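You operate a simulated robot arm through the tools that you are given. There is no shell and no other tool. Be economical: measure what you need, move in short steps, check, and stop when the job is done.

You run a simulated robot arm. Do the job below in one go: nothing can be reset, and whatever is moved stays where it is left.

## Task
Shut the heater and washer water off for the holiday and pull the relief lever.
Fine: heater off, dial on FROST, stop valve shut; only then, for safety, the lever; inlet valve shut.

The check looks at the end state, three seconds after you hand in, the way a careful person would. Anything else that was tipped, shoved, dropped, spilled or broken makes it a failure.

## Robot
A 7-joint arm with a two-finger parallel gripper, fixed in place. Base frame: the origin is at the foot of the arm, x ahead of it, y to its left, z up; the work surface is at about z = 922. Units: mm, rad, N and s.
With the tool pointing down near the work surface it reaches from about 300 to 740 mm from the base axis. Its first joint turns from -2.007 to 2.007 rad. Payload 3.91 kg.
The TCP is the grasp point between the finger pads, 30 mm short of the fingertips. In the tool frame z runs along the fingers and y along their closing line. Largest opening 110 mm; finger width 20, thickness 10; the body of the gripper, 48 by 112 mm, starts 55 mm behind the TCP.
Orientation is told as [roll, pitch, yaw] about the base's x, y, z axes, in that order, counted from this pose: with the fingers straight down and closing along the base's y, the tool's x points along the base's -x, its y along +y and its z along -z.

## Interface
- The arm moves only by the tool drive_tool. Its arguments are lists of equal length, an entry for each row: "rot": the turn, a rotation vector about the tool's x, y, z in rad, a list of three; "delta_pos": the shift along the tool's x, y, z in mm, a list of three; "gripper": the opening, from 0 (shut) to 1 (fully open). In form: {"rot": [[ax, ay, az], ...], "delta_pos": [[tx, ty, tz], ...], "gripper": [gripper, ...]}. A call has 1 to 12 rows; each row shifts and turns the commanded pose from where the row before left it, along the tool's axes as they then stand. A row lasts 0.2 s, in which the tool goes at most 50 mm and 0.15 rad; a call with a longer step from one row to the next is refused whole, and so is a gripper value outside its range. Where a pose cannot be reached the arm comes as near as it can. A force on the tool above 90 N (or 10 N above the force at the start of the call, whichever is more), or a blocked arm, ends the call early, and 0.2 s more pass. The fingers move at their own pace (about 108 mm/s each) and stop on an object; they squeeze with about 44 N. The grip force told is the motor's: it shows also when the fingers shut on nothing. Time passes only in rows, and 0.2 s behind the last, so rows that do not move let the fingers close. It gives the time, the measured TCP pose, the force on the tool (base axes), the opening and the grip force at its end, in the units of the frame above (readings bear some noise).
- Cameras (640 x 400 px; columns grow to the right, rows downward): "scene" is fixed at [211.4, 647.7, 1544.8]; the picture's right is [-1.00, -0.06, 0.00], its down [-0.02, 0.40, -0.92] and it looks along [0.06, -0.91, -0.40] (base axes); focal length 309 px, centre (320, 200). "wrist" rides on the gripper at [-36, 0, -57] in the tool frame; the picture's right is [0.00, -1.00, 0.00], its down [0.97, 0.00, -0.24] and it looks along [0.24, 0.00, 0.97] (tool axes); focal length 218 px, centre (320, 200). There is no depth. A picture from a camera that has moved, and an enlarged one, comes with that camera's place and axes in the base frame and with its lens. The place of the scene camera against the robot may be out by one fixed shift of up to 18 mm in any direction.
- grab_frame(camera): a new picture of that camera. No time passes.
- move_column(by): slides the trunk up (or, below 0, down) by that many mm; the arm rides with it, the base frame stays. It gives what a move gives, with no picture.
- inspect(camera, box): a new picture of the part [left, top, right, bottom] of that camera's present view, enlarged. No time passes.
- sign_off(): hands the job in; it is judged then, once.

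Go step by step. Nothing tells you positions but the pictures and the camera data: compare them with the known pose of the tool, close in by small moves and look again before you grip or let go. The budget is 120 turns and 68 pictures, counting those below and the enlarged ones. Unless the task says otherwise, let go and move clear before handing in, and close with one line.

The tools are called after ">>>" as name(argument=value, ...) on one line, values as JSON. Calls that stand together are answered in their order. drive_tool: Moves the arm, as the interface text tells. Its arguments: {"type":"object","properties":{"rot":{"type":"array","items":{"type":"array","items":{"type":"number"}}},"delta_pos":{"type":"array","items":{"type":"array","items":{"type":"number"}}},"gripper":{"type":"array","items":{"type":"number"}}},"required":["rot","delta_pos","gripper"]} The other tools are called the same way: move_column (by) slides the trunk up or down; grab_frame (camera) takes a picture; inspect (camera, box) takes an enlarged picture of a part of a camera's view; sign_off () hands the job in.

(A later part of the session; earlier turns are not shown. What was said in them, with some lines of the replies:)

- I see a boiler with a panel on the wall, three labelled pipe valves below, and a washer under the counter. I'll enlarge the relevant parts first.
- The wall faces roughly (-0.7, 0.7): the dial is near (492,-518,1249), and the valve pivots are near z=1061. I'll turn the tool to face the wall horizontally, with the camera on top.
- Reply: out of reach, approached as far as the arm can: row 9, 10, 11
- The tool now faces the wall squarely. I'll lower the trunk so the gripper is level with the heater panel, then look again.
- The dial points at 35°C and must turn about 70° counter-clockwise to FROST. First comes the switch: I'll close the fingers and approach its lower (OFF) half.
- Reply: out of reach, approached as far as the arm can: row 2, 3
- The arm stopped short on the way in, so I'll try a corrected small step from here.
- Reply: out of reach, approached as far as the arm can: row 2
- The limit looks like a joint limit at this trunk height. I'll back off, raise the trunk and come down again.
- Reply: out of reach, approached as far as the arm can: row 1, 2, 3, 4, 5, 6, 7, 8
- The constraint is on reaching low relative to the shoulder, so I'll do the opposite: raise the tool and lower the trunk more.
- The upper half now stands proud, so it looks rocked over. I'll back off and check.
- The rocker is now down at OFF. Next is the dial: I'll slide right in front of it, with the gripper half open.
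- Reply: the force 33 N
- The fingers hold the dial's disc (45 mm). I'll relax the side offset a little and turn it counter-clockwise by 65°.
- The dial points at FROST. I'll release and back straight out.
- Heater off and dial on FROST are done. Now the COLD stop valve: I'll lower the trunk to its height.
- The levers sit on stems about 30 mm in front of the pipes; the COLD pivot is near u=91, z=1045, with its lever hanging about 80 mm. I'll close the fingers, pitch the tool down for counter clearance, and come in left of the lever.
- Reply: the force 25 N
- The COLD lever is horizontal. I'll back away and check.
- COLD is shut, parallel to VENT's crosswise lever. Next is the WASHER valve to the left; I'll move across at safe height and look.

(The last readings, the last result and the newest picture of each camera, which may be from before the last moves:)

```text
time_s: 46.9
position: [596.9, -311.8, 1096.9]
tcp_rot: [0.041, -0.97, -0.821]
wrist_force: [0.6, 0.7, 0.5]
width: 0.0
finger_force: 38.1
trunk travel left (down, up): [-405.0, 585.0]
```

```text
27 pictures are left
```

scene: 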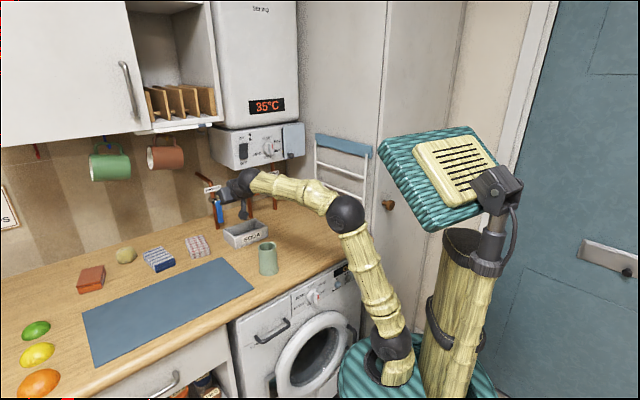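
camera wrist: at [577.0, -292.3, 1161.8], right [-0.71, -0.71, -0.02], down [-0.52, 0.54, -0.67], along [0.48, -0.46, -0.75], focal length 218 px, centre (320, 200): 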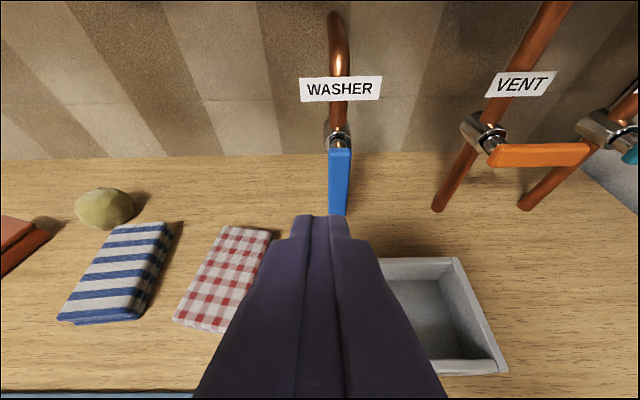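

>>> drive_tool(rot=[[0, 0, 0], [0, 0, 0], [0, 0, 0], [0, 0, 0], [0, 0, 0]], delta_pos=[[4, 13.4, 20], [4, 0, 35], [4, 0, 35], [3, 0, 30], [0, 0, 0]], gripper=[0, 0, 0, 0, 0])

>>> grab_frame(camera="wrist")

```text
time_s: 48.1
position: [672.2, -365.7, 1019.2]
tcp_rot: [0.043, -0.969, -0.823]
wrist_force: [-0.6, 0.7, -0.2]
width: 0.0
finger_force: 37.8
trunk travel left (down, up): [-405.0, 585.0]
```

```text
26 pictures are left
camera wrist: at [651.5, -345.9, 1081.2], right [-0.71, -0.71, -0.02], down [-0.52, 0.54, -0.67], along [0.48, -0.46, -0.75], focal length 218 px, centre (320, 200)
```

wrist: 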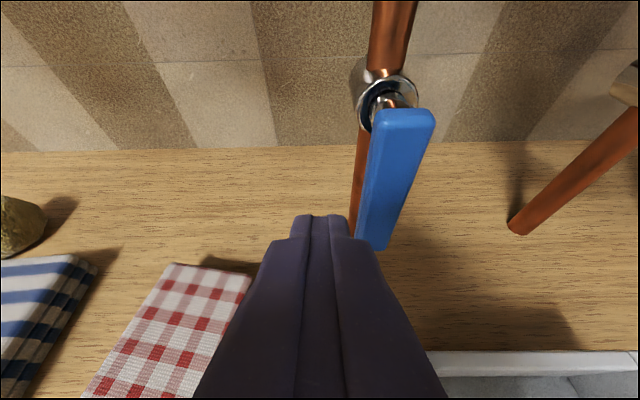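

>>> drive_tool(rot=[[0, 0, 0], [0, 0, 0], [0, 0, 0], [0, 0, 0], [0, 0, 0], [0, 0, 0], [0, 0, 0]], delta_pos=[[4.8, -1.7, 37], [0.8, -21, 0.6], [0.8, -21, 0.6], [-5, -16.8, -3.4], [-4.1, -7.2, -2.8], [-4.1, -7.2, -2.8], [0, 0, 0]], gripper=[0, 0, 0, 0, 0, 0, 0])

>>> grab_frame(camera="wrist")

```text
time_s: 49.7
position: [637.8, -437.0, 1005.7]
tcp_rot: [0.042, -0.969, -0.824]
wrist_force: [-0.6, 1.4, 0.1]
width: 0.1
finger_force: 38.4
trunk travel left (down, up): [-405.0, 585.0]
```

```text
25 pictures are left
camera wrist: at [618.4, -418.7, 1069.0], right [-0.71, -0.71, -0.02], down [-0.52, 0.54, -0.66], along [0.48, -0.46, -0.75], focal length 218 px, centre (320, 200)
```

wrist: 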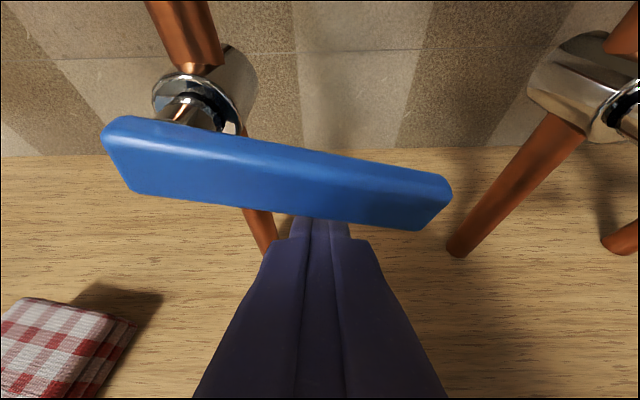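

>>> drive_tool(rot=[[0, 0, 0], [0, 0, 0], [0, 0, 0], [0, 0, 0], [0, 0, 0]], delta_pos=[[-5.8, -5.9, -4], [-5.8, -5.9, -4], [-6.6, -3.5, -4.5], [-6, -2, -4], [0, 0, 0]], gripper=[0, 0, 0, 0, 0])

>>> grab_frame(camera="wrist")

```text
time_s: 50.9
position: [630.6, -445.1, 1019.5]
tcp_rot: [0.034, -0.937, -0.813]
wrist_force: [-5.8, 33.6, -49.7]
width: 0.0
finger_force: 37.5
trunk travel left (down, up): [-405.0, 585.0]
```

```text
24 pictures are left
camera wrist: at [611.3, -428.4, 1084.3], right [-0.71, -0.71, -0.02], down [-0.53, 0.55, -0.64], along [0.46, -0.44, -0.77], focal length 218 px, centre (320, 200)
```

wrist: 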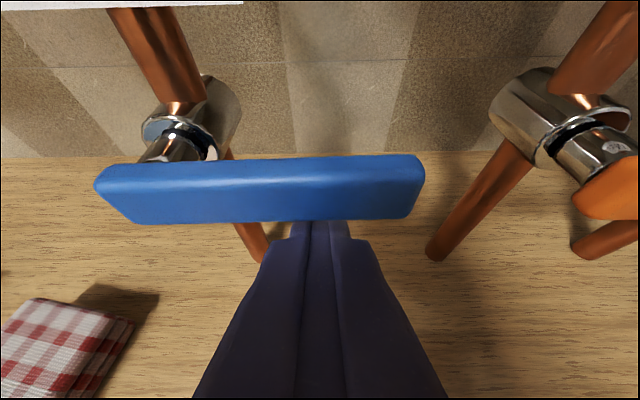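

The WASHER lever is at its stop, horizontal. I'll back off downward and out, then check.

>>> drive_tool(rot=[[0, 0, 0], [0, 0, 0], [0, 0, 0], [0, 0, 0], [0, 0, 0]], delta_pos=[[14, 0, 0], [20, 0, -22], [20, 0, -25], [-5, 0, -40], [0, 0, 0]], gripper=[0, 0, 0, 0, 0])

>>> inspect(camera="scene", box=[160, 110, 340, 270])

>>> grab_frame(camera="wrist")

```text
time_s: 52.1
position: [556.0, -379.6, 1043.8]
tcp_rot: [0.042, -0.971, -0.823]
wrist_force: [0.6, -0.6, -0.1]
width: 0.1
finger_force: 37.7
trunk travel left (down, up): [-405.0, 585.0]
```

```text
2.50 times, centred on (250, 190) of scene
camera zoom: at [211.4, 647.7, 1544.8], right [-1.0, -0.06, 0.0], down [-0.02, 0.4, -0.92], along [0.06, -0.91, -0.4], focal length 772 px, centre (495, 225)
```

zoom: 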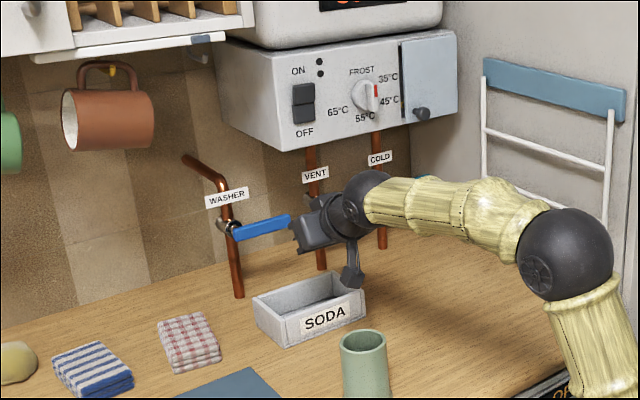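

```text
22 pictures are left
camera wrist: at [535.4, -361.0, 1106.5], right [-0.71, -0.71, -0.02], down [-0.52, 0.54, -0.67], along [0.48, -0.46, -0.75], focal length 218 px, centre (320, 200)
```

wrist: 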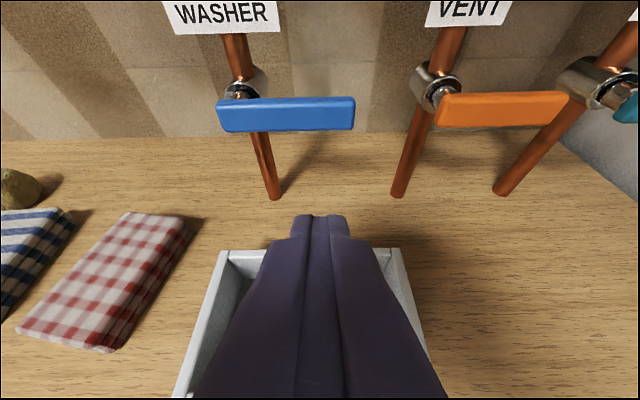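

Both water valves are shut. I'll rise clear of the soda box, level the tool, raise the trunk and go to the hinged cover at the right of the heater panel.

>>> drive_tool(rot=[[0, 0, 0], [0, 0, 0], [0, 0, 0], [0, -0.15, 0], [0, -0.15, 0], [0, -0.15, 0], [0, -0.15, 0], [0, 0, 0]], delta_pos=[[-33, 0, -23], [-33, 0, -23], [-16, 0, -40], [0, 0, 0], [0, 0, 0], [0, 0, 0], [0, 0, 0], [0, 0, 0]], gripper=[0, 0, 0, 0, 0, 0, 0, 0])

>>> move_column(by=60)

```text
time_s: 53.9
position: [538.4, -364.0, 1157.6]
tcp_rot: [1.558, -1.548, -2.345]
wrist_force: [1.2, 0.6, -1.2]
width: 0.2
finger_force: 37.8
trunk travel left (down, up): [-405.0, 585.0]
```

```text
time_s: 54.9
position: [536.5, -364.1, 1220.4]
tcp_rot: [1.509, -1.546, -2.299]
wrist_force: [-0.3, 1.4, 0.4]
width: 0.0
finger_force: 37.3
trunk travel left (down, up): [-465.0, 525.0]
```

>>> drive_tool(rot=[[0, 0, 0], [0, 0, 0], [0, 0, 0], [0, 0, 0], [0, 0, 0], [0.12, 0, 0], [0.12, 0, 0], [0.12, 0, 0], [0, 0, 0]], delta_pos=[[0, -36, -14], [0, -36, -14], [0, -36, -13], [0, -37, -13], [0, -37, -13], [0, 0, 0], [0, 0, 0], [0, 0, 0], [0, 0, 0]], gripper=[0, 0, 0, 0, 0, 0, 0, 0, 0])

>>> grab_frame(camera="wrist")

```text
time_s: 56.9
position: [360.5, -444.4, 1214.7]
tcp_rot: [1.147, -1.546, -2.292]
wrist_force: [-0.3, -0.5, 0.6]
width: 0.2
finger_force: 37.4
trunk travel left (down, up): [-465.0, 525.0]
```

```text
21 pictures are left
camera wrist: at [336.0, -392.5, 1252.6], right [-0.91, -0.41, -0.02], down [-0.08, 0.24, -0.97], along [0.4, -0.88, -0.25], focal length 218 px, centre (320, 200)
```

wrist: 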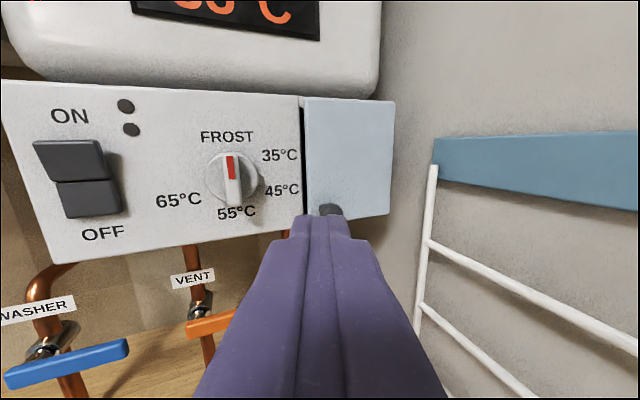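

>>> inspect(camera="wrist", box=[260, 80, 420, 240])

>>> inspect(camera="scene", box=[260, 110, 320, 170])

```text
2.50 times, centred on (340, 160) of wrist
camera zoom: at [336.0, -392.5, 1252.6], right [-0.91, -0.41, -0.02], down [-0.08, 0.24, -0.97], along [0.4, -0.88, -0.25], focal length 546 px, centre (270, 300)
```

zoom: 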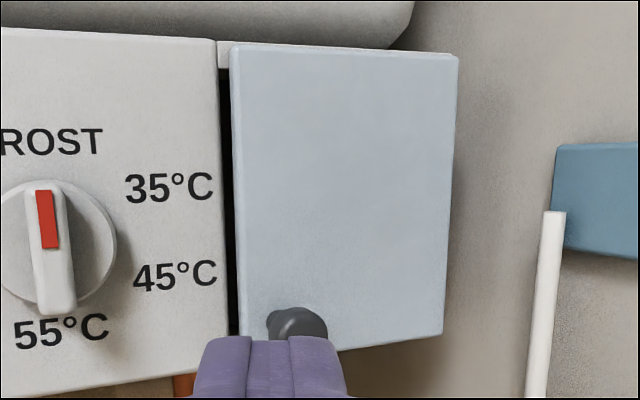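

```text
6.67 times, centred on (290, 140) of scene
camera zoom: at [211.4, 647.7, 1544.8], right [-1.0, -0.06, 0.0], down [-0.02, 0.4, -0.92], along [0.06, -0.91, -0.4], focal length 2060 px, centre (520, 600)
```

zoom: 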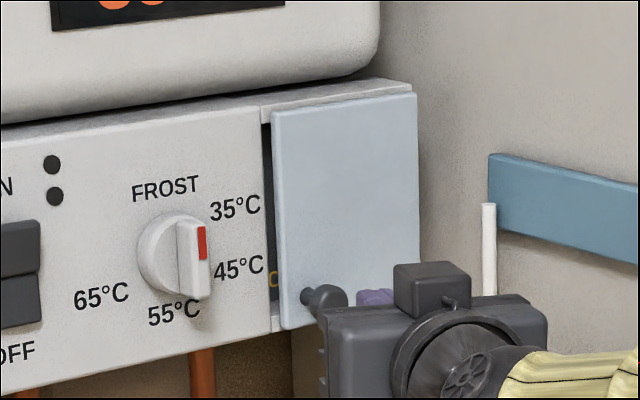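

>>> drive_tool(rot=[[-0.12, 0, 0], [-0.12, 0, 0], [-0.12, 0, 0], [0, 0, 0], [0, 0, 0], [0, 0, 0]], delta_pos=[[0, 0, 0], [0, 0, 0], [0, 0, 0], [16, -35, 20], [16, -36, 20], [0, 0, 0]], gripper=[0.5, 0.5, 0.5, 0.5, 0.5, 0.5])

>>> grab_frame(camera="wrist")

```text
time_s: 58.3
position: [338.7, -523.9, 1183.3]
tcp_rot: [1.496, -1.545, -2.285]
wrist_force: [0.5, 0.1, 0.3]
width: 55.1
finger_force: 0.1
trunk travel left (down, up): [-465.0, 525.0]
```

```text
18 pictures are left
camera wrist: at [296.6, -483.4, 1220.1], right [-0.71, -0.71, -0.02], down [-0.15, 0.19, -0.97], along [0.69, -0.68, -0.24], focal length 218 px, centre (320, 200)
```

wrist: 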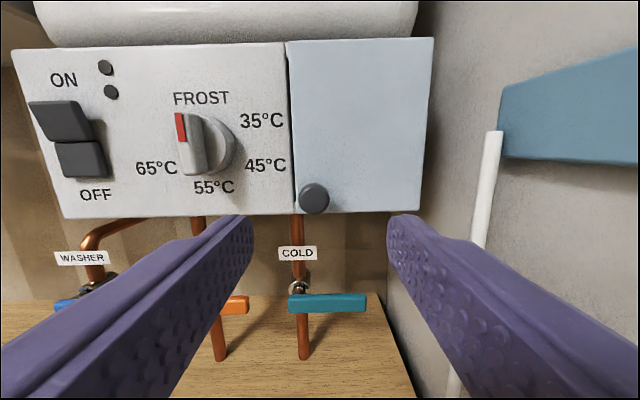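

>>> drive_tool(rot=[[0, 0, 0], [0, 0, 0], [0, 0, 0], [0, 0, 0]], delta_pos=[[2, 5, 30], [0, 0, 30], [0, 0, 25], [0, 0, 0]], gripper=[0.5, 0.5, 0.5, 0.5])

>>> grab_frame(camera="wrist")

```text
time_s: 59.3
position: [401.3, -581.2, 1180.5]
tcp_rot: [1.524, -1.547, -2.311]
wrist_force: [0.0, 0.8, -0.9]
width: 55.0
finger_force: 0.1
trunk travel left (down, up): [-465.0, 525.0]
```

```text
17 pictures are left
camera wrist: at [360.6, -540.2, 1217.2], right [-0.71, -0.71, -0.02], down [-0.15, 0.19, -0.97], along [0.69, -0.68, -0.24], focal length 218 px, centre (320, 200)
```

wrist: 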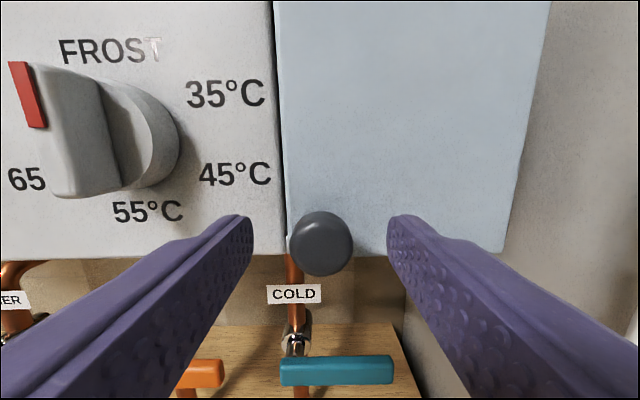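

>>> drive_tool(rot=[[0, 0, 0], [0, 0, 0], [0, 0, 0], [0, 0, 0], [0, 0, 0]], delta_pos=[[0, 0, 5], [0, 0, 5], [0, 0, 0], [0, 0, 0], [0, 0, 0]], gripper=[0.5, 0.5, 0, 0, 0])

```text
time_s: 60.5
position: [407.8, -588.5, 1181.2]
tcp_rot: [1.507, -1.546, -2.292]
wrist_force: [-2.6, -4.3, 0.5]
width: 23.0
finger_force: 45.5
trunk travel left (down, up): [-465.0, 525.0]
```

>>> drive_tool(rot=[[0, 0, 0], [0, 0, 0], [0, 0, 0]], delta_pos=[[0, -2.5, -8], [0, -4, -10.5], [0, 0, 0]], gripper=[0, 0, 0])

>>> grab_frame(camera="wrist")

```text
time_s: 61.3
position: [390.9, -580.0, 1179.4]
tcp_rot: [1.554, -1.548, -2.342]
wrist_force: [1.6, -8.0, 5.3]
width: 23.1
finger_force: 45.0
trunk travel left (down, up): [-465.0, 525.0]
```

```text
16 pictures are left
camera wrist: at [349.6, -538.7, 1217.1], right [-0.71, -0.71, -0.02], down [-0.15, 0.19, -0.97], along [0.69, -0.68, -0.24], focal length 218 px, centre (320, 200)
```

wrist: 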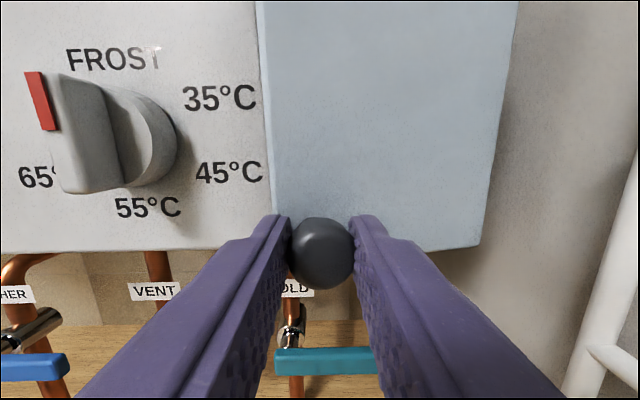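

The cover swings out on a right-hand hinge. I'll continue the arc to about 30°.

>>> drive_tool(rot=[[0, 0, 0], [0, 0, 0], [0, 0, 0], [0, 0, 0], [0, 0, 0]], delta_pos=[[0, -4.8, -8.5], [0, -4.8, -8.6], [0, -6.2, -7.6], [0, -6.2, -7.5], [0, 0, 0]], gripper=[0, 0, 0, 0, 0])

>>> grab_frame(camera="wrist")

```text
time_s: 62.5
position: [355.1, -571.3, 1178.7]
tcp_rot: [1.522, -1.546, -2.308]
wrist_force: [7.1, -6.4, 8.8]
width: 23.6
finger_force: 45.0
trunk travel left (down, up): [-465.0, 525.0]
```

```text
15 pictures are left
camera wrist: at [313.0, -530.1, 1215.9], right [-0.71, -0.71, -0.02], down [-0.15, 0.19, -0.97], along [0.69, -0.68, -0.24], focal length 218 px, centre (320, 200)
```

wrist: 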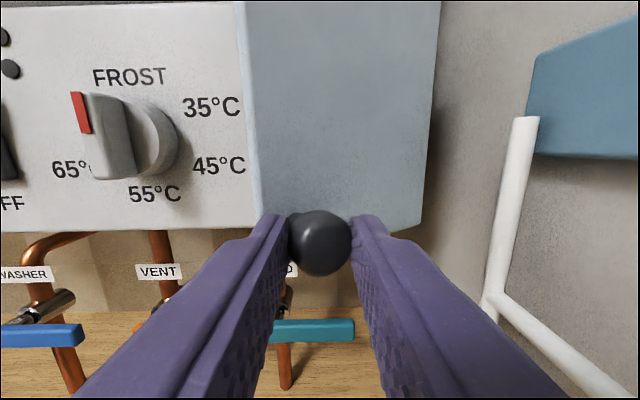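

>>> drive_tool(rot=[[0, 0, 0], [0, 0, 0], [0, 0, 0], [0, 0, 0], [0, 0, 0], [0, 0, 0]], delta_pos=[[0, 0, 0], [0, 0, 0], [0, 0, -30], [0, 20, -30], [0, 40, 0], [0, 0, 0]], gripper=[0.45, 0.45, 0.45, 0.45, 0, 0])

>>> grab_frame(camera="wrist")

```text
time_s: 63.9
position: [352.9, -485.6, 1180.1]
tcp_rot: [1.517, -1.546, -2.305]
wrist_force: [0.6, 0.3, -0.1]
width: 0.0
finger_force: 37.9
trunk travel left (down, up): [-465.0, 525.0]
```

```text
14 pictures are left
camera wrist: at [312.0, -444.9, 1218.0], right [-0.71, -0.71, -0.02], down [-0.15, 0.19, -0.97], along [0.69, -0.68, -0.24], focal length 218 px, centre (320, 200)
```

wrist: 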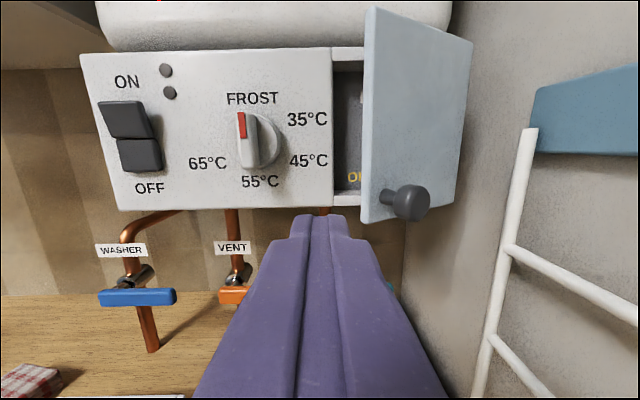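

The cover stays ajar with writing behind it. I'll put the closed fingertip behind its free edge, higher than the knob, and sweep it open.

>>> drive_tool(rot=[[0.134, 0, 0], [0.133, 0, 0], [0.133, 0, 0], [0, 0, 0], [0, 0, 0], [0, 0, 0], [0, 0, 0], [0, 0, 0]], delta_pos=[[0, 0, 0], [0, 0, 0], [0, 0, 0], [-27, 8, 10], [-28, 8, 20], [0, 8, 27], [0, 9.3, 28.3], [0, 0, 0]], gripper=[0, 0, 0, 0, 0, 0, 0, 0])

>>> grab_frame(camera="wrist")

```text
time_s: 65.7
position: [416.1, -554.9, 1235.6]
tcp_rot: [1.125, -1.544, -2.312]
wrist_force: [-1.0, 0.2, 0.3]
width: 0.0
finger_force: 37.7
trunk travel left (down, up): [-465.0, 525.0]
```

```text
13 pictures are left
camera wrist: at [393.1, -501.1, 1273.8], right [-0.93, -0.37, -0.02], down [-0.07, 0.24, -0.97], along [0.37, -0.9, -0.25], focal length 218 px, centre (320, 200)
```

wrist: 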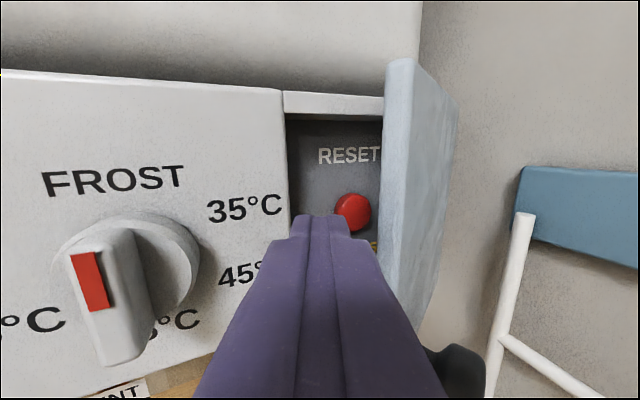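

>>> drive_tool(rot=[[0, 0, 0], [0, 0, 0], [0, 0, 0], [0, 0, 0], [0, 0, 0]], delta_pos=[[0, -34, 5], [0, -25.6, -19.6], [0, -26.3, -8.4], [0, -27.7, -1.3], [0, 0, 0]], gripper=[0, 0, 0, 0, 0])

>>> drive_tool(rot=[[0, 0, 0], [0, 0, 0], [0, 0, 0], [0, 0, 0], [-0.13, 0, 0], [0, 0, 0]], delta_pos=[[0, 30, 0], [0, 20, -25], [15, 20, -25], [10, 20, -10], [0, 0, 0], [0, 0, 0]], gripper=[0, 0, 0, 0, 0, 0])

>>> grab_frame(camera="wrist")

```text
time_s: 66.9
position: [300.7, -573.7, 1233.5]
tcp_rot: [1.141, -1.548, -2.329]
wrist_force: [0.3, -0.2, 0.4]
width: 0.0
finger_force: 37.8
trunk travel left (down, up): [-465.0, 525.0]
```

```text
time_s: 68.3
position: [362.3, -482.7, 1211.4]
tcp_rot: [1.243, -1.546, -2.299]
wrist_force: [0.6, 0.2, 0.0]
width: 0.2
finger_force: 38.0
trunk travel left (down, up): [-465.0, 525.0]
```

```text
12 pictures are left
camera wrist: at [332.1, -434.3, 1248.7], right [-0.87, -0.49, -0.02], down [-0.1, 0.23, -0.97], along [0.48, -0.84, -0.25], focal length 218 px, centre (320, 200)
```

wrist: 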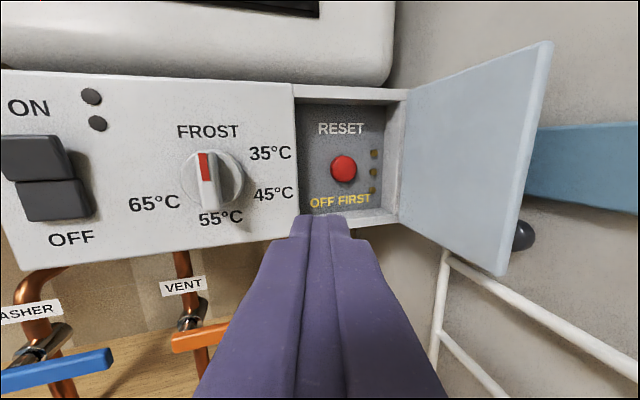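

Behind the cover is only a RESET button, which is not part of this job, so I'll leave it untouched and close the cover again. The relief lever must be the orange VENT lever. First I'll position the fingertip just outside the cover's free edge.

>>> drive_tool(rot=[[0.11, 0, 0], [0.11, 0, 0], [0.11, 0, 0], [0, 0, 0], [0, 0, 0], [0, 0, 0], [0, 0, 0], [0, 0, 0]], delta_pos=[[0, 0, 0], [0, 0, 0], [0, 0, 0], [-6.7, -29.3, 11.7], [-6.7, -29.3, 11.7], [-6.7, -29.3, 11.7], [-6.7, -29.3, 11.7], [0, 0, 0]], gripper=[0, 0, 0, 0, 0, 0, 0, 0])

>>> grab_frame(camera="wrist")

```text
time_s: 70.1
position: [253.6, -551.9, 1233.6]
tcp_rot: [0.917, -1.546, -2.301]
wrist_force: [0.9, -0.5, 0.1]
width: 0.0
finger_force: 37.6
trunk travel left (down, up): [-465.0, 525.0]
```

```text
11 pictures are left
camera wrist: at [242.3, -496.0, 1271.9], right [-0.98, -0.18, -0.02], down [-0.03, 0.25, -0.97], along [0.18, -0.95, -0.25], focal length 218 px, centre (320, 200)
```

wrist: 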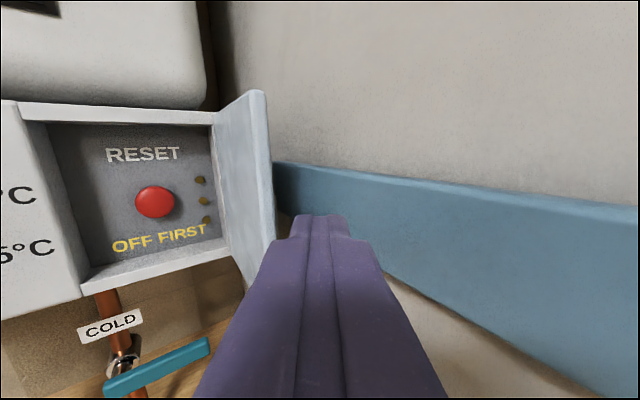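

The edge is close to the side wall, so I'll use a slightly open gripper higher up and straddle the cover's edge with the fingers.

>>> drive_tool(rot=[[0, 0, 0], [0, 0, 0], [0, 0, 0]], delta_pos=[[-24, 18.3, -2.2], [-24, 18.3, -2.2], [0, 0, 0]], gripper=[0.3, 0.3, 0.3])

>>> grab_frame(camera="wrist")

```text
time_s: 70.9
position: [289.9, -541.7, 1284.3]
tcp_rot: [0.957, -1.546, -2.344]
wrist_force: [-0.6, 0.2, -0.2]
width: 33.0
finger_force: 0.1
trunk travel left (down, up): [-465.0, 525.0]
```

```text
10 pictures are left
camera wrist: at [278.1, -484.6, 1322.3], right [-0.98, -0.18, -0.02], down [-0.03, 0.25, -0.97], along [0.18, -0.95, -0.25], focal length 218 px, centre (320, 200)
```

wrist: 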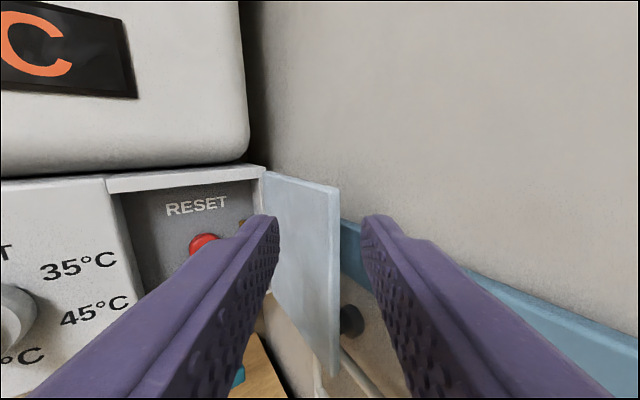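

>>> drive_tool(rot=[[0, 0, 0], [0, 0, 0], [0, 0, 0], [0, 0, 0], [0, 0, 0], [0, 0, 0], [0, 0, 0]], delta_pos=[[6, 0, 22], [0, 0, 23], [0, 21.7, -6.4], [0, 21.7, -6.4], [0, 15.2, -0.7], [0, 15.2, -0.7], [0, 0, 0]], gripper=[0.3, 0.3, 0.3, 0.3, 0.3, 0.3, 0.3])

>>> grab_frame(camera="wrist")

```text
time_s: 72.5
position: [366.9, -559.0, 1278.8]
tcp_rot: [0.923, -1.546, -2.311]
wrist_force: [0.0, -0.9, 0.1]
width: 33.1
finger_force: 0.0
trunk travel left (down, up): [-465.0, 525.0]
```

```text
9 pictures are left
camera wrist: at [356.2, -502.1, 1316.5], right [-0.98, -0.18, -0.02], down [-0.03, 0.25, -0.97], along [0.18, -0.95, -0.25], focal length 218 px, centre (320, 200)
```

wrist: 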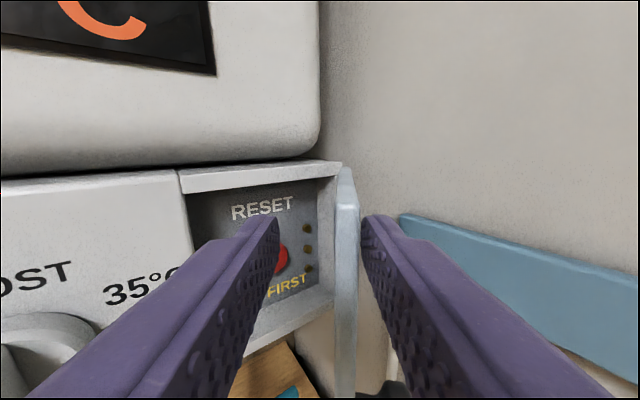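

>>> drive_tool(rot=[[0, 0, 0], [0, 0, 0], [0, 0, 0], [0, 0, 0], [0, 0, 0], [0, 0, 0], [0, 0, 0]], delta_pos=[[0, 14.5, 3.4], [0, 14.5, 3.4], [0, 12, 4], [0, -3, -30], [0, -3, -35], [0, -25, -15], [0, 0, 0]], gripper=[0.3, 0.3, 0.3, 0.3, 0.3, 0, 0])

>>> grab_frame(camera="wrist")

```text
time_s: 74.1
position: [363.8, -487.8, 1279.5]
tcp_rot: [0.939, -1.546, -2.324]
wrist_force: [-0.9, 0.9, -0.1]
width: 0.1
finger_force: 37.7
trunk travel left (down, up): [-465.0, 525.0]
```

```text
8 pictures are left
camera wrist: at [353.2, -432.6, 1317.3], right [-0.98, -0.18, -0.02], down [-0.03, 0.25, -0.97], along [0.18, -0.95, -0.25], focal length 218 px, centre (320, 200)
```

wrist: 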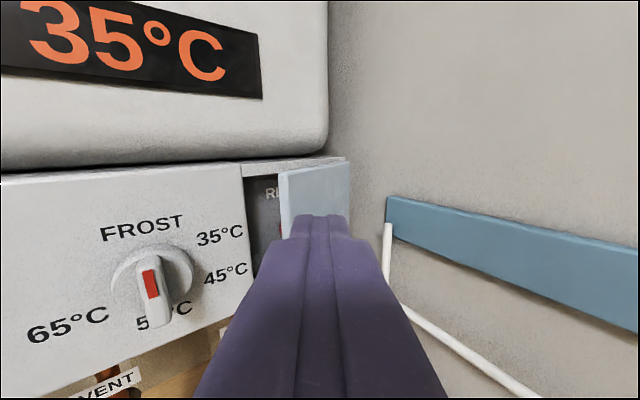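

>>> drive_tool(rot=[[0, 0, 0], [0, 0, 0], [0, 0, 0], [0, 0, 0], [0, 0, 0], [0, 0, 0], [0, 0, 0], [0, 0, 0]], delta_pos=[[17, -3.9, 30], [17, -3.9, 30], [0, 8.5, 12.4], [0, 8.5, 12.4], [0, 8.5, 12.4], [0, 8.5, 12.4], [0, 4, 6], [0, 0, 0]], gripper=[0, 0, 0, 0, 0, 0, 0, 0])

```text
time_s: 75.9
position: [412.6, -593.1, 1244.8]
tcp_rot: [0.919, -1.545, -2.311]
wrist_force: [-24.1, 37.0, -25.5]
width: 0.1
finger_force: 37.7
trunk travel left (down, up): [-465.0, 525.0]
```

The cover is pressed shut again. I'll back away, swing over to the orange VENT lever and lower the trunk.

>>> drive_tool(rot=[[0, 0, 0], [0, 0, 0], [-0.1334, 0, 0], [-0.1334, 0, 0], [-0.1333, 0, 0], [-0.1333, 0, 0], [-0.1333, 0, 0], [-0.1333, 0, 0], [0, 0, 0], [0, 0, 0], [0, 0, 0], [0, 0, 0]], delta_pos=[[0, -20, -29], [0, -20, -29], [0, 0, 0], [0, 0, 0], [0, 0, 0], [0, 0, 0], [0, 0, 0], [0, 0, 0], [0, 28, 12], [0, 28, 12], [0, 28, 12], [0, 0, 0]], gripper=[0, 0, 0, 0, 0, 0, 0, 0, 0, 0, 0, 0])

>>> move_column(by=-60)

>>> drive_tool(rot=[[0, 0.15, 0], [0, 0.15, 0], [0, 0.15, 0], [0, 0, 0], [0, 0, 0], [0, 0, 0]], delta_pos=[[0, 0, 0], [0, 0, 0], [0, 0, 0], [30, -2.8, 29.7], [30, -2.8, 29.7], [0, 0, 0]], gripper=[0, 0, 0, 0, 0, 0])

>>> grab_frame(camera="wrist")

```text
time_s: 78.5
position: [446.8, -503.3, 1251.9]
tcp_rot: [2.389, -1.542, -3.045]
wrist_force: [0.6, 0.6, 0.0]
width: 0.0
finger_force: 37.4
out of reach, approached as far as the arm can: row 7
trunk travel left (down, up): [-465.0, 525.0]
```

```text
time_s: 79.5
position: [446.3, -502.6, 1191.0]
tcp_rot: [2.395, -1.54, -3.051]
wrist_force: [-0.1, -0.6, -0.1]
width: 0.2
finger_force: 37.9
trunk travel left (down, up): [-405.0, 585.0]
```

```text
time_s: 80.9
position: [467.8, -524.7, 1110.8]
tcp_rot: [0.046, -1.144, -0.7]
wrist_force: [0.3, 0.5, -0.1]
width: 0.0
finger_force: 37.7
trunk travel left (down, up): [-405.0, 585.0]
```

```text
7 pictures are left
camera wrist: at [437.2, -502.4, 1168.8], right [-0.61, -0.79, -0.02], down [-0.48, 0.39, -0.78], along [0.63, -0.47, -0.62], focal length 218 px, centre (320, 200)
```

wrist: 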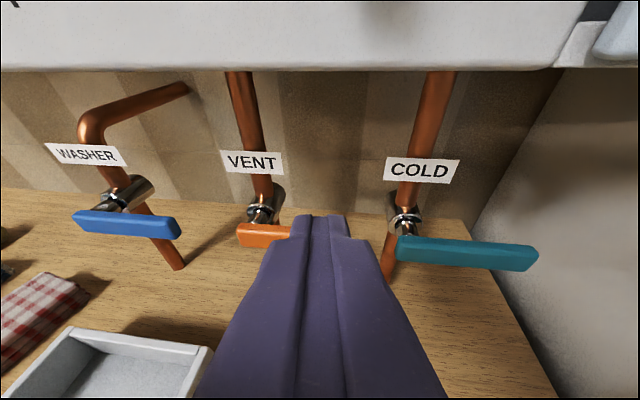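

>>> drive_tool(rot=[[0, 0, 0], [0, 0, 0], [0, 0, 0], [0, 0, 0], [0, 0, 0], [0, 0, 0]], delta_pos=[[6.3, 0.8, 34], [6.3, 0.8, 34], [10.5, -1.5, 4.6], [10.6, -1.5, 4.6], [14.5, 1, 6.7], [0, 0, 0]], gripper=[0, 0, 0, 0, 0, 0])

>>> grab_frame(camera="wrist")

```text
time_s: 82.3
position: [511.8, -558.0, 1033.3]
tcp_rot: [0.049, -1.144, -0.7]
wrist_force: [1.9, 0.9, 6.1]
width: 0.2
finger_force: 38.3
trunk travel left (down, up): [-405.0, 585.0]
```

```text
6 pictures are left
camera wrist: at [481.1, -535.0, 1091.5], right [-0.61, -0.79, -0.02], down [-0.48, 0.39, -0.78], along [0.63, -0.47, -0.62], focal length 218 px, centre (320, 200)
```

wrist: 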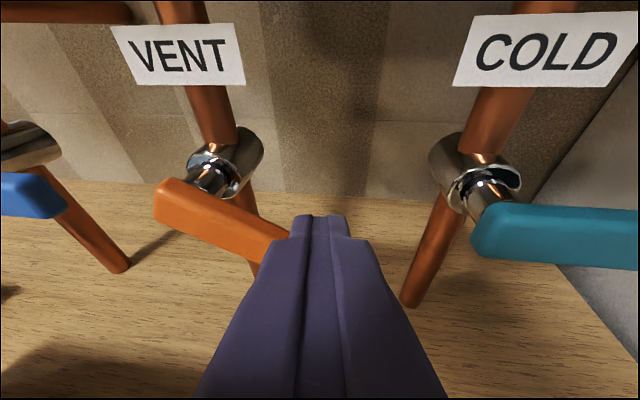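

It's swinging down clockwise as intended. I'll continue the arc to vertical.

>>> drive_tool(rot=[[0, 0, 0], [0, 0, 0], [0, 0, 0], [0, 0, 0], [0, 0, 0]], delta_pos=[[13.4, 5, 6.8], [11.4, 8.9, 6.4], [9.4, 11.9, 5.9], [5.6, 13.9, 4.5], [0, 0, 0]], gripper=[0, 0, 0, 0, 0])

>>> grab_frame(camera="wrist")

```text
time_s: 83.5
position: [521.1, -533.6, 997.2]
tcp_rot: [0.035, -1.155, -0.711]
wrist_force: [-77.6, 24.1, 16.1]
width: 0.0
finger_force: 37.5
trunk travel left (down, up): [-405.0, 585.0]
```

```text
5 pictures are left
camera wrist: at [490.9, -509.8, 1054.2], right [-0.63, -0.78, -0.01], down [-0.47, 0.39, -0.79], along [0.62, -0.49, -0.61], focal length 218 px, centre (320, 200)
```

wrist: 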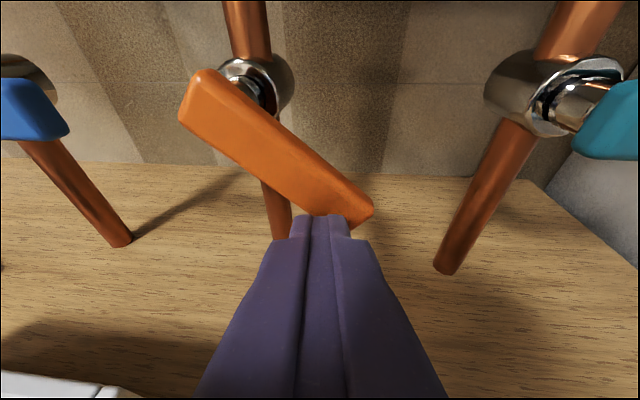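

The tip slipped onto the lever's front face with the lever at about 45°. I'll back straight off and look before retrying.

>>> drive_tool(rot=[[0, 0, 0], [0, 0, 0], [0, 0, 0], [0, 0, 0]], delta_pos=[[0, 0, -25], [-5, -10, -30], [-10, -10, -15], [0, 0, 0]], gripper=[0, 0, 0, 0])

>>> grab_frame(camera="wrist")

```text
time_s: 84.5
position: [482.0, -508.6, 1029.7]
tcp_rot: [0.05, -1.142, -0.701]
wrist_force: [-0.4, 0.4, 1.0]
width: 0.0
finger_force: 37.4
trunk travel left (down, up): [-405.0, 585.0]
```

```text
4 pictures are left
camera wrist: at [451.9, -487.9, 1087.3], right [-0.61, -0.79, -0.02], down [-0.48, 0.39, -0.78], along [0.63, -0.47, -0.62], focal length 218 px, centre (320, 200)
```

wrist: 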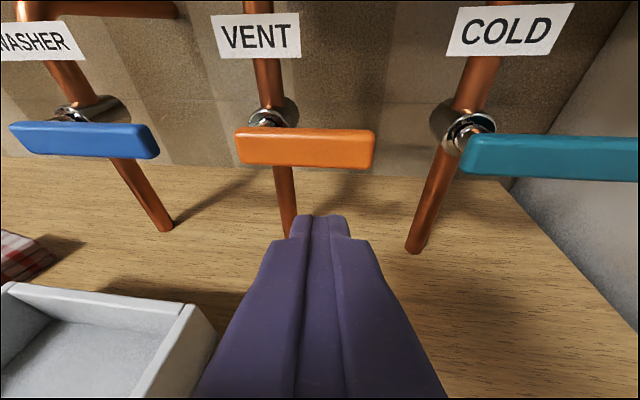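

The lever is sprung and returned on its own, which is how a relief lever behaves. To be sure of a full pull, I'll repeat with a flatter tool, closer to the pivot, and watch the force.

>>> drive_tool(rot=[[0, 0, 0], [0, 0, 0], [0, -0.115, 0], [0, -0.115, 0], [0, 0, 0], [0, 0, 0], [0, 0, 0], [0, 0, 0], [0, 0, 0], [0, 0, 0], [0, 0, 0]], delta_pos=[[-22, 0, -20], [-22, 0, -20], [-10, 0, 18], [0, 0, 20], [0.3, -5.5, 28.8], [0.3, -5.5, 28.8], [10, -1.8, 1.8], [9.7, -1.7, 1.7], [13.7, 0, 2.8], [8.8, 2, 2], [0, 0, 0]], gripper=[0, 0, 0, 0, 0, 0, 0, 0, 0, 0, 0])

```text
time_s: 86.9
position: [533.9, -568.0, 1028.0]
tcp_rot: [0.104, -1.374, -0.759]
wrist_force: [-4.4, -2.7, 6.6]
width: 0.0
finger_force: 37.9
trunk travel left (down, up): [-405.0, 585.0]
```

>>> drive_tool(rot=[[0, 0, 0], [0, 0, 0], [0, 0, 0]], delta_pos=[[8.8, 2.5, -7], [8.2, 4.5, -7], [0, 0, 0]], gripper=[0, 0, 0])

```text
time_s: 87.6
position: [520.9, -551.7, 1025.2]
tcp_rot: [0.083, -1.393, -0.746]
wrist_force: [-11.2, -7.8, 8.9]
width: 0.0
finger_force: 37.7
trunk travel left (down, up): [-405.0, 585.0]
stopped in row 3: the force on the tool passed its limit (the readings are from after the stop); the commanded pose is now the measured one
```

>>> grab_frame(camera="wrist")

```text
3 pictures are left
camera wrist: at [481.3, -521.6, 1071.6], right [-0.62, -0.79, -0.01], down [-0.31, 0.26, -0.91], along [0.72, -0.56, -0.41], focal length 218 px, centre (320, 200)
```

wrist: 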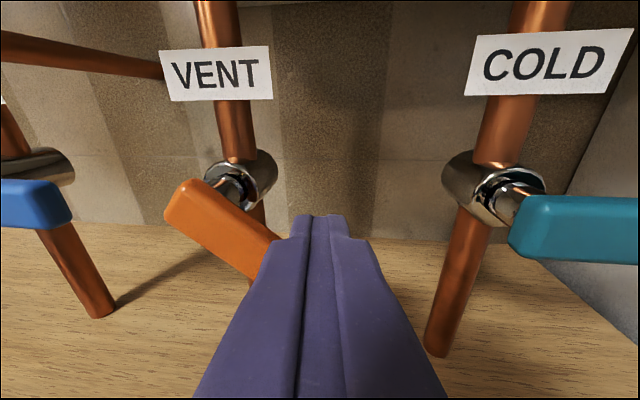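

The lever sits firmly against its stop at about 45°, so it has had its full travel. I'll let it rise back gently and pull away.

>>> drive_tool(rot=[[0, 0, 0], [0, 0, 0], [0, 0, 0], [0, 0, 0], [0, 0, 0], [0, 0, 0], [0, 0, 0], [0, 0, 0]], delta_pos=[[-12, -1, 0], [-15, -1, 0], [-13, 0, 0], [0, 0, -30], [0, 0, -40], [0, -10, -40], [-15, -10, -30], [0, 0, 0]], gripper=[0, 0, 0, 0, 0, 0, 0, 0])

>>> grab_frame(camera="wrist")

```text
time_s: 89.4
position: [409.6, -490.8, 1101.7]
tcp_rot: [0.084, -1.389, -0.742]
wrist_force: [0.2, 0.6, -0.2]
width: 0.0
finger_force: 38.0
trunk travel left (down, up): [-405.0, 585.0]
```

```text
2 pictures are left
camera wrist: at [369.7, -461.2, 1148.7], right [-0.61, -0.79, -0.02], down [-0.32, 0.26, -0.91], along [0.72, -0.55, -0.41], focal length 218 px, centre (320, 200)
```

wrist: 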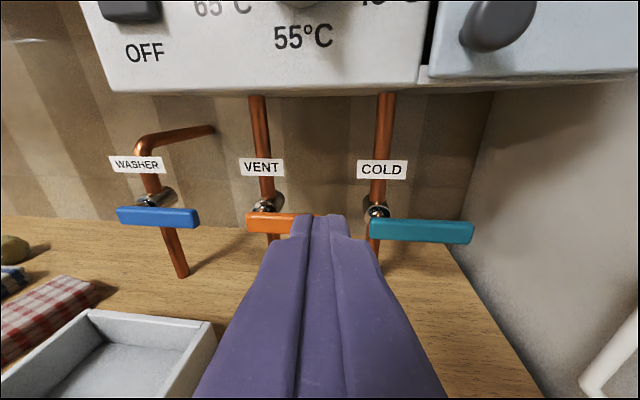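

>>> drive_tool(rot=[[0, 0, 0], [0, 0, 0], [0, 0, 0]], delta_pos=[[-10, 0, -30], [-10, 0, -30], [0, 0, 0]], gripper=[0, 0, 0])

>>> inspect(camera="scene", box=[180, 90, 340, 290])

```text
time_s: 90.2
position: [366.0, -458.9, 1129.9]
tcp_rot: [0.088, -1.388, -0.748]
wrist_force: [-0.9, -0.1, 0.5]
width: 0.2
finger_force: 36.9
trunk travel left (down, up): [-405.0, 585.0]
```

```text
2.00 times, centred on (260, 190) of scene
camera zoom: at [211.4, 647.7, 1544.8], right [-1.0, -0.06, 0.0], down [-0.02, 0.4, -0.92], along [0.06, -0.91, -0.4], focal length 618 px, centre (440, 220)
```

zoom: 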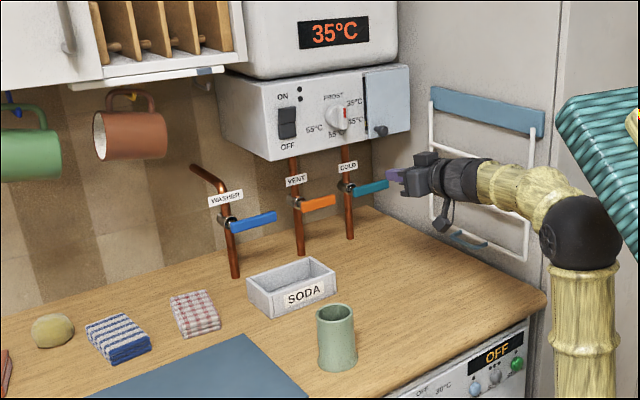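

The last picture shows the heater switch off, the dial on FROST, the COLD and WASHER levers crosswise, the cover shut, and nothing else disturbed. Handing in.

>>> sign_off()

```text
The job is handed in.
```

The heater is off, the dial is on FROST, and the COLD stop valve and WASHER inlet valve are shut. After that I pulled the VENT lever, which I took to be the relief lever, to its stop, and it sprang back on its own.
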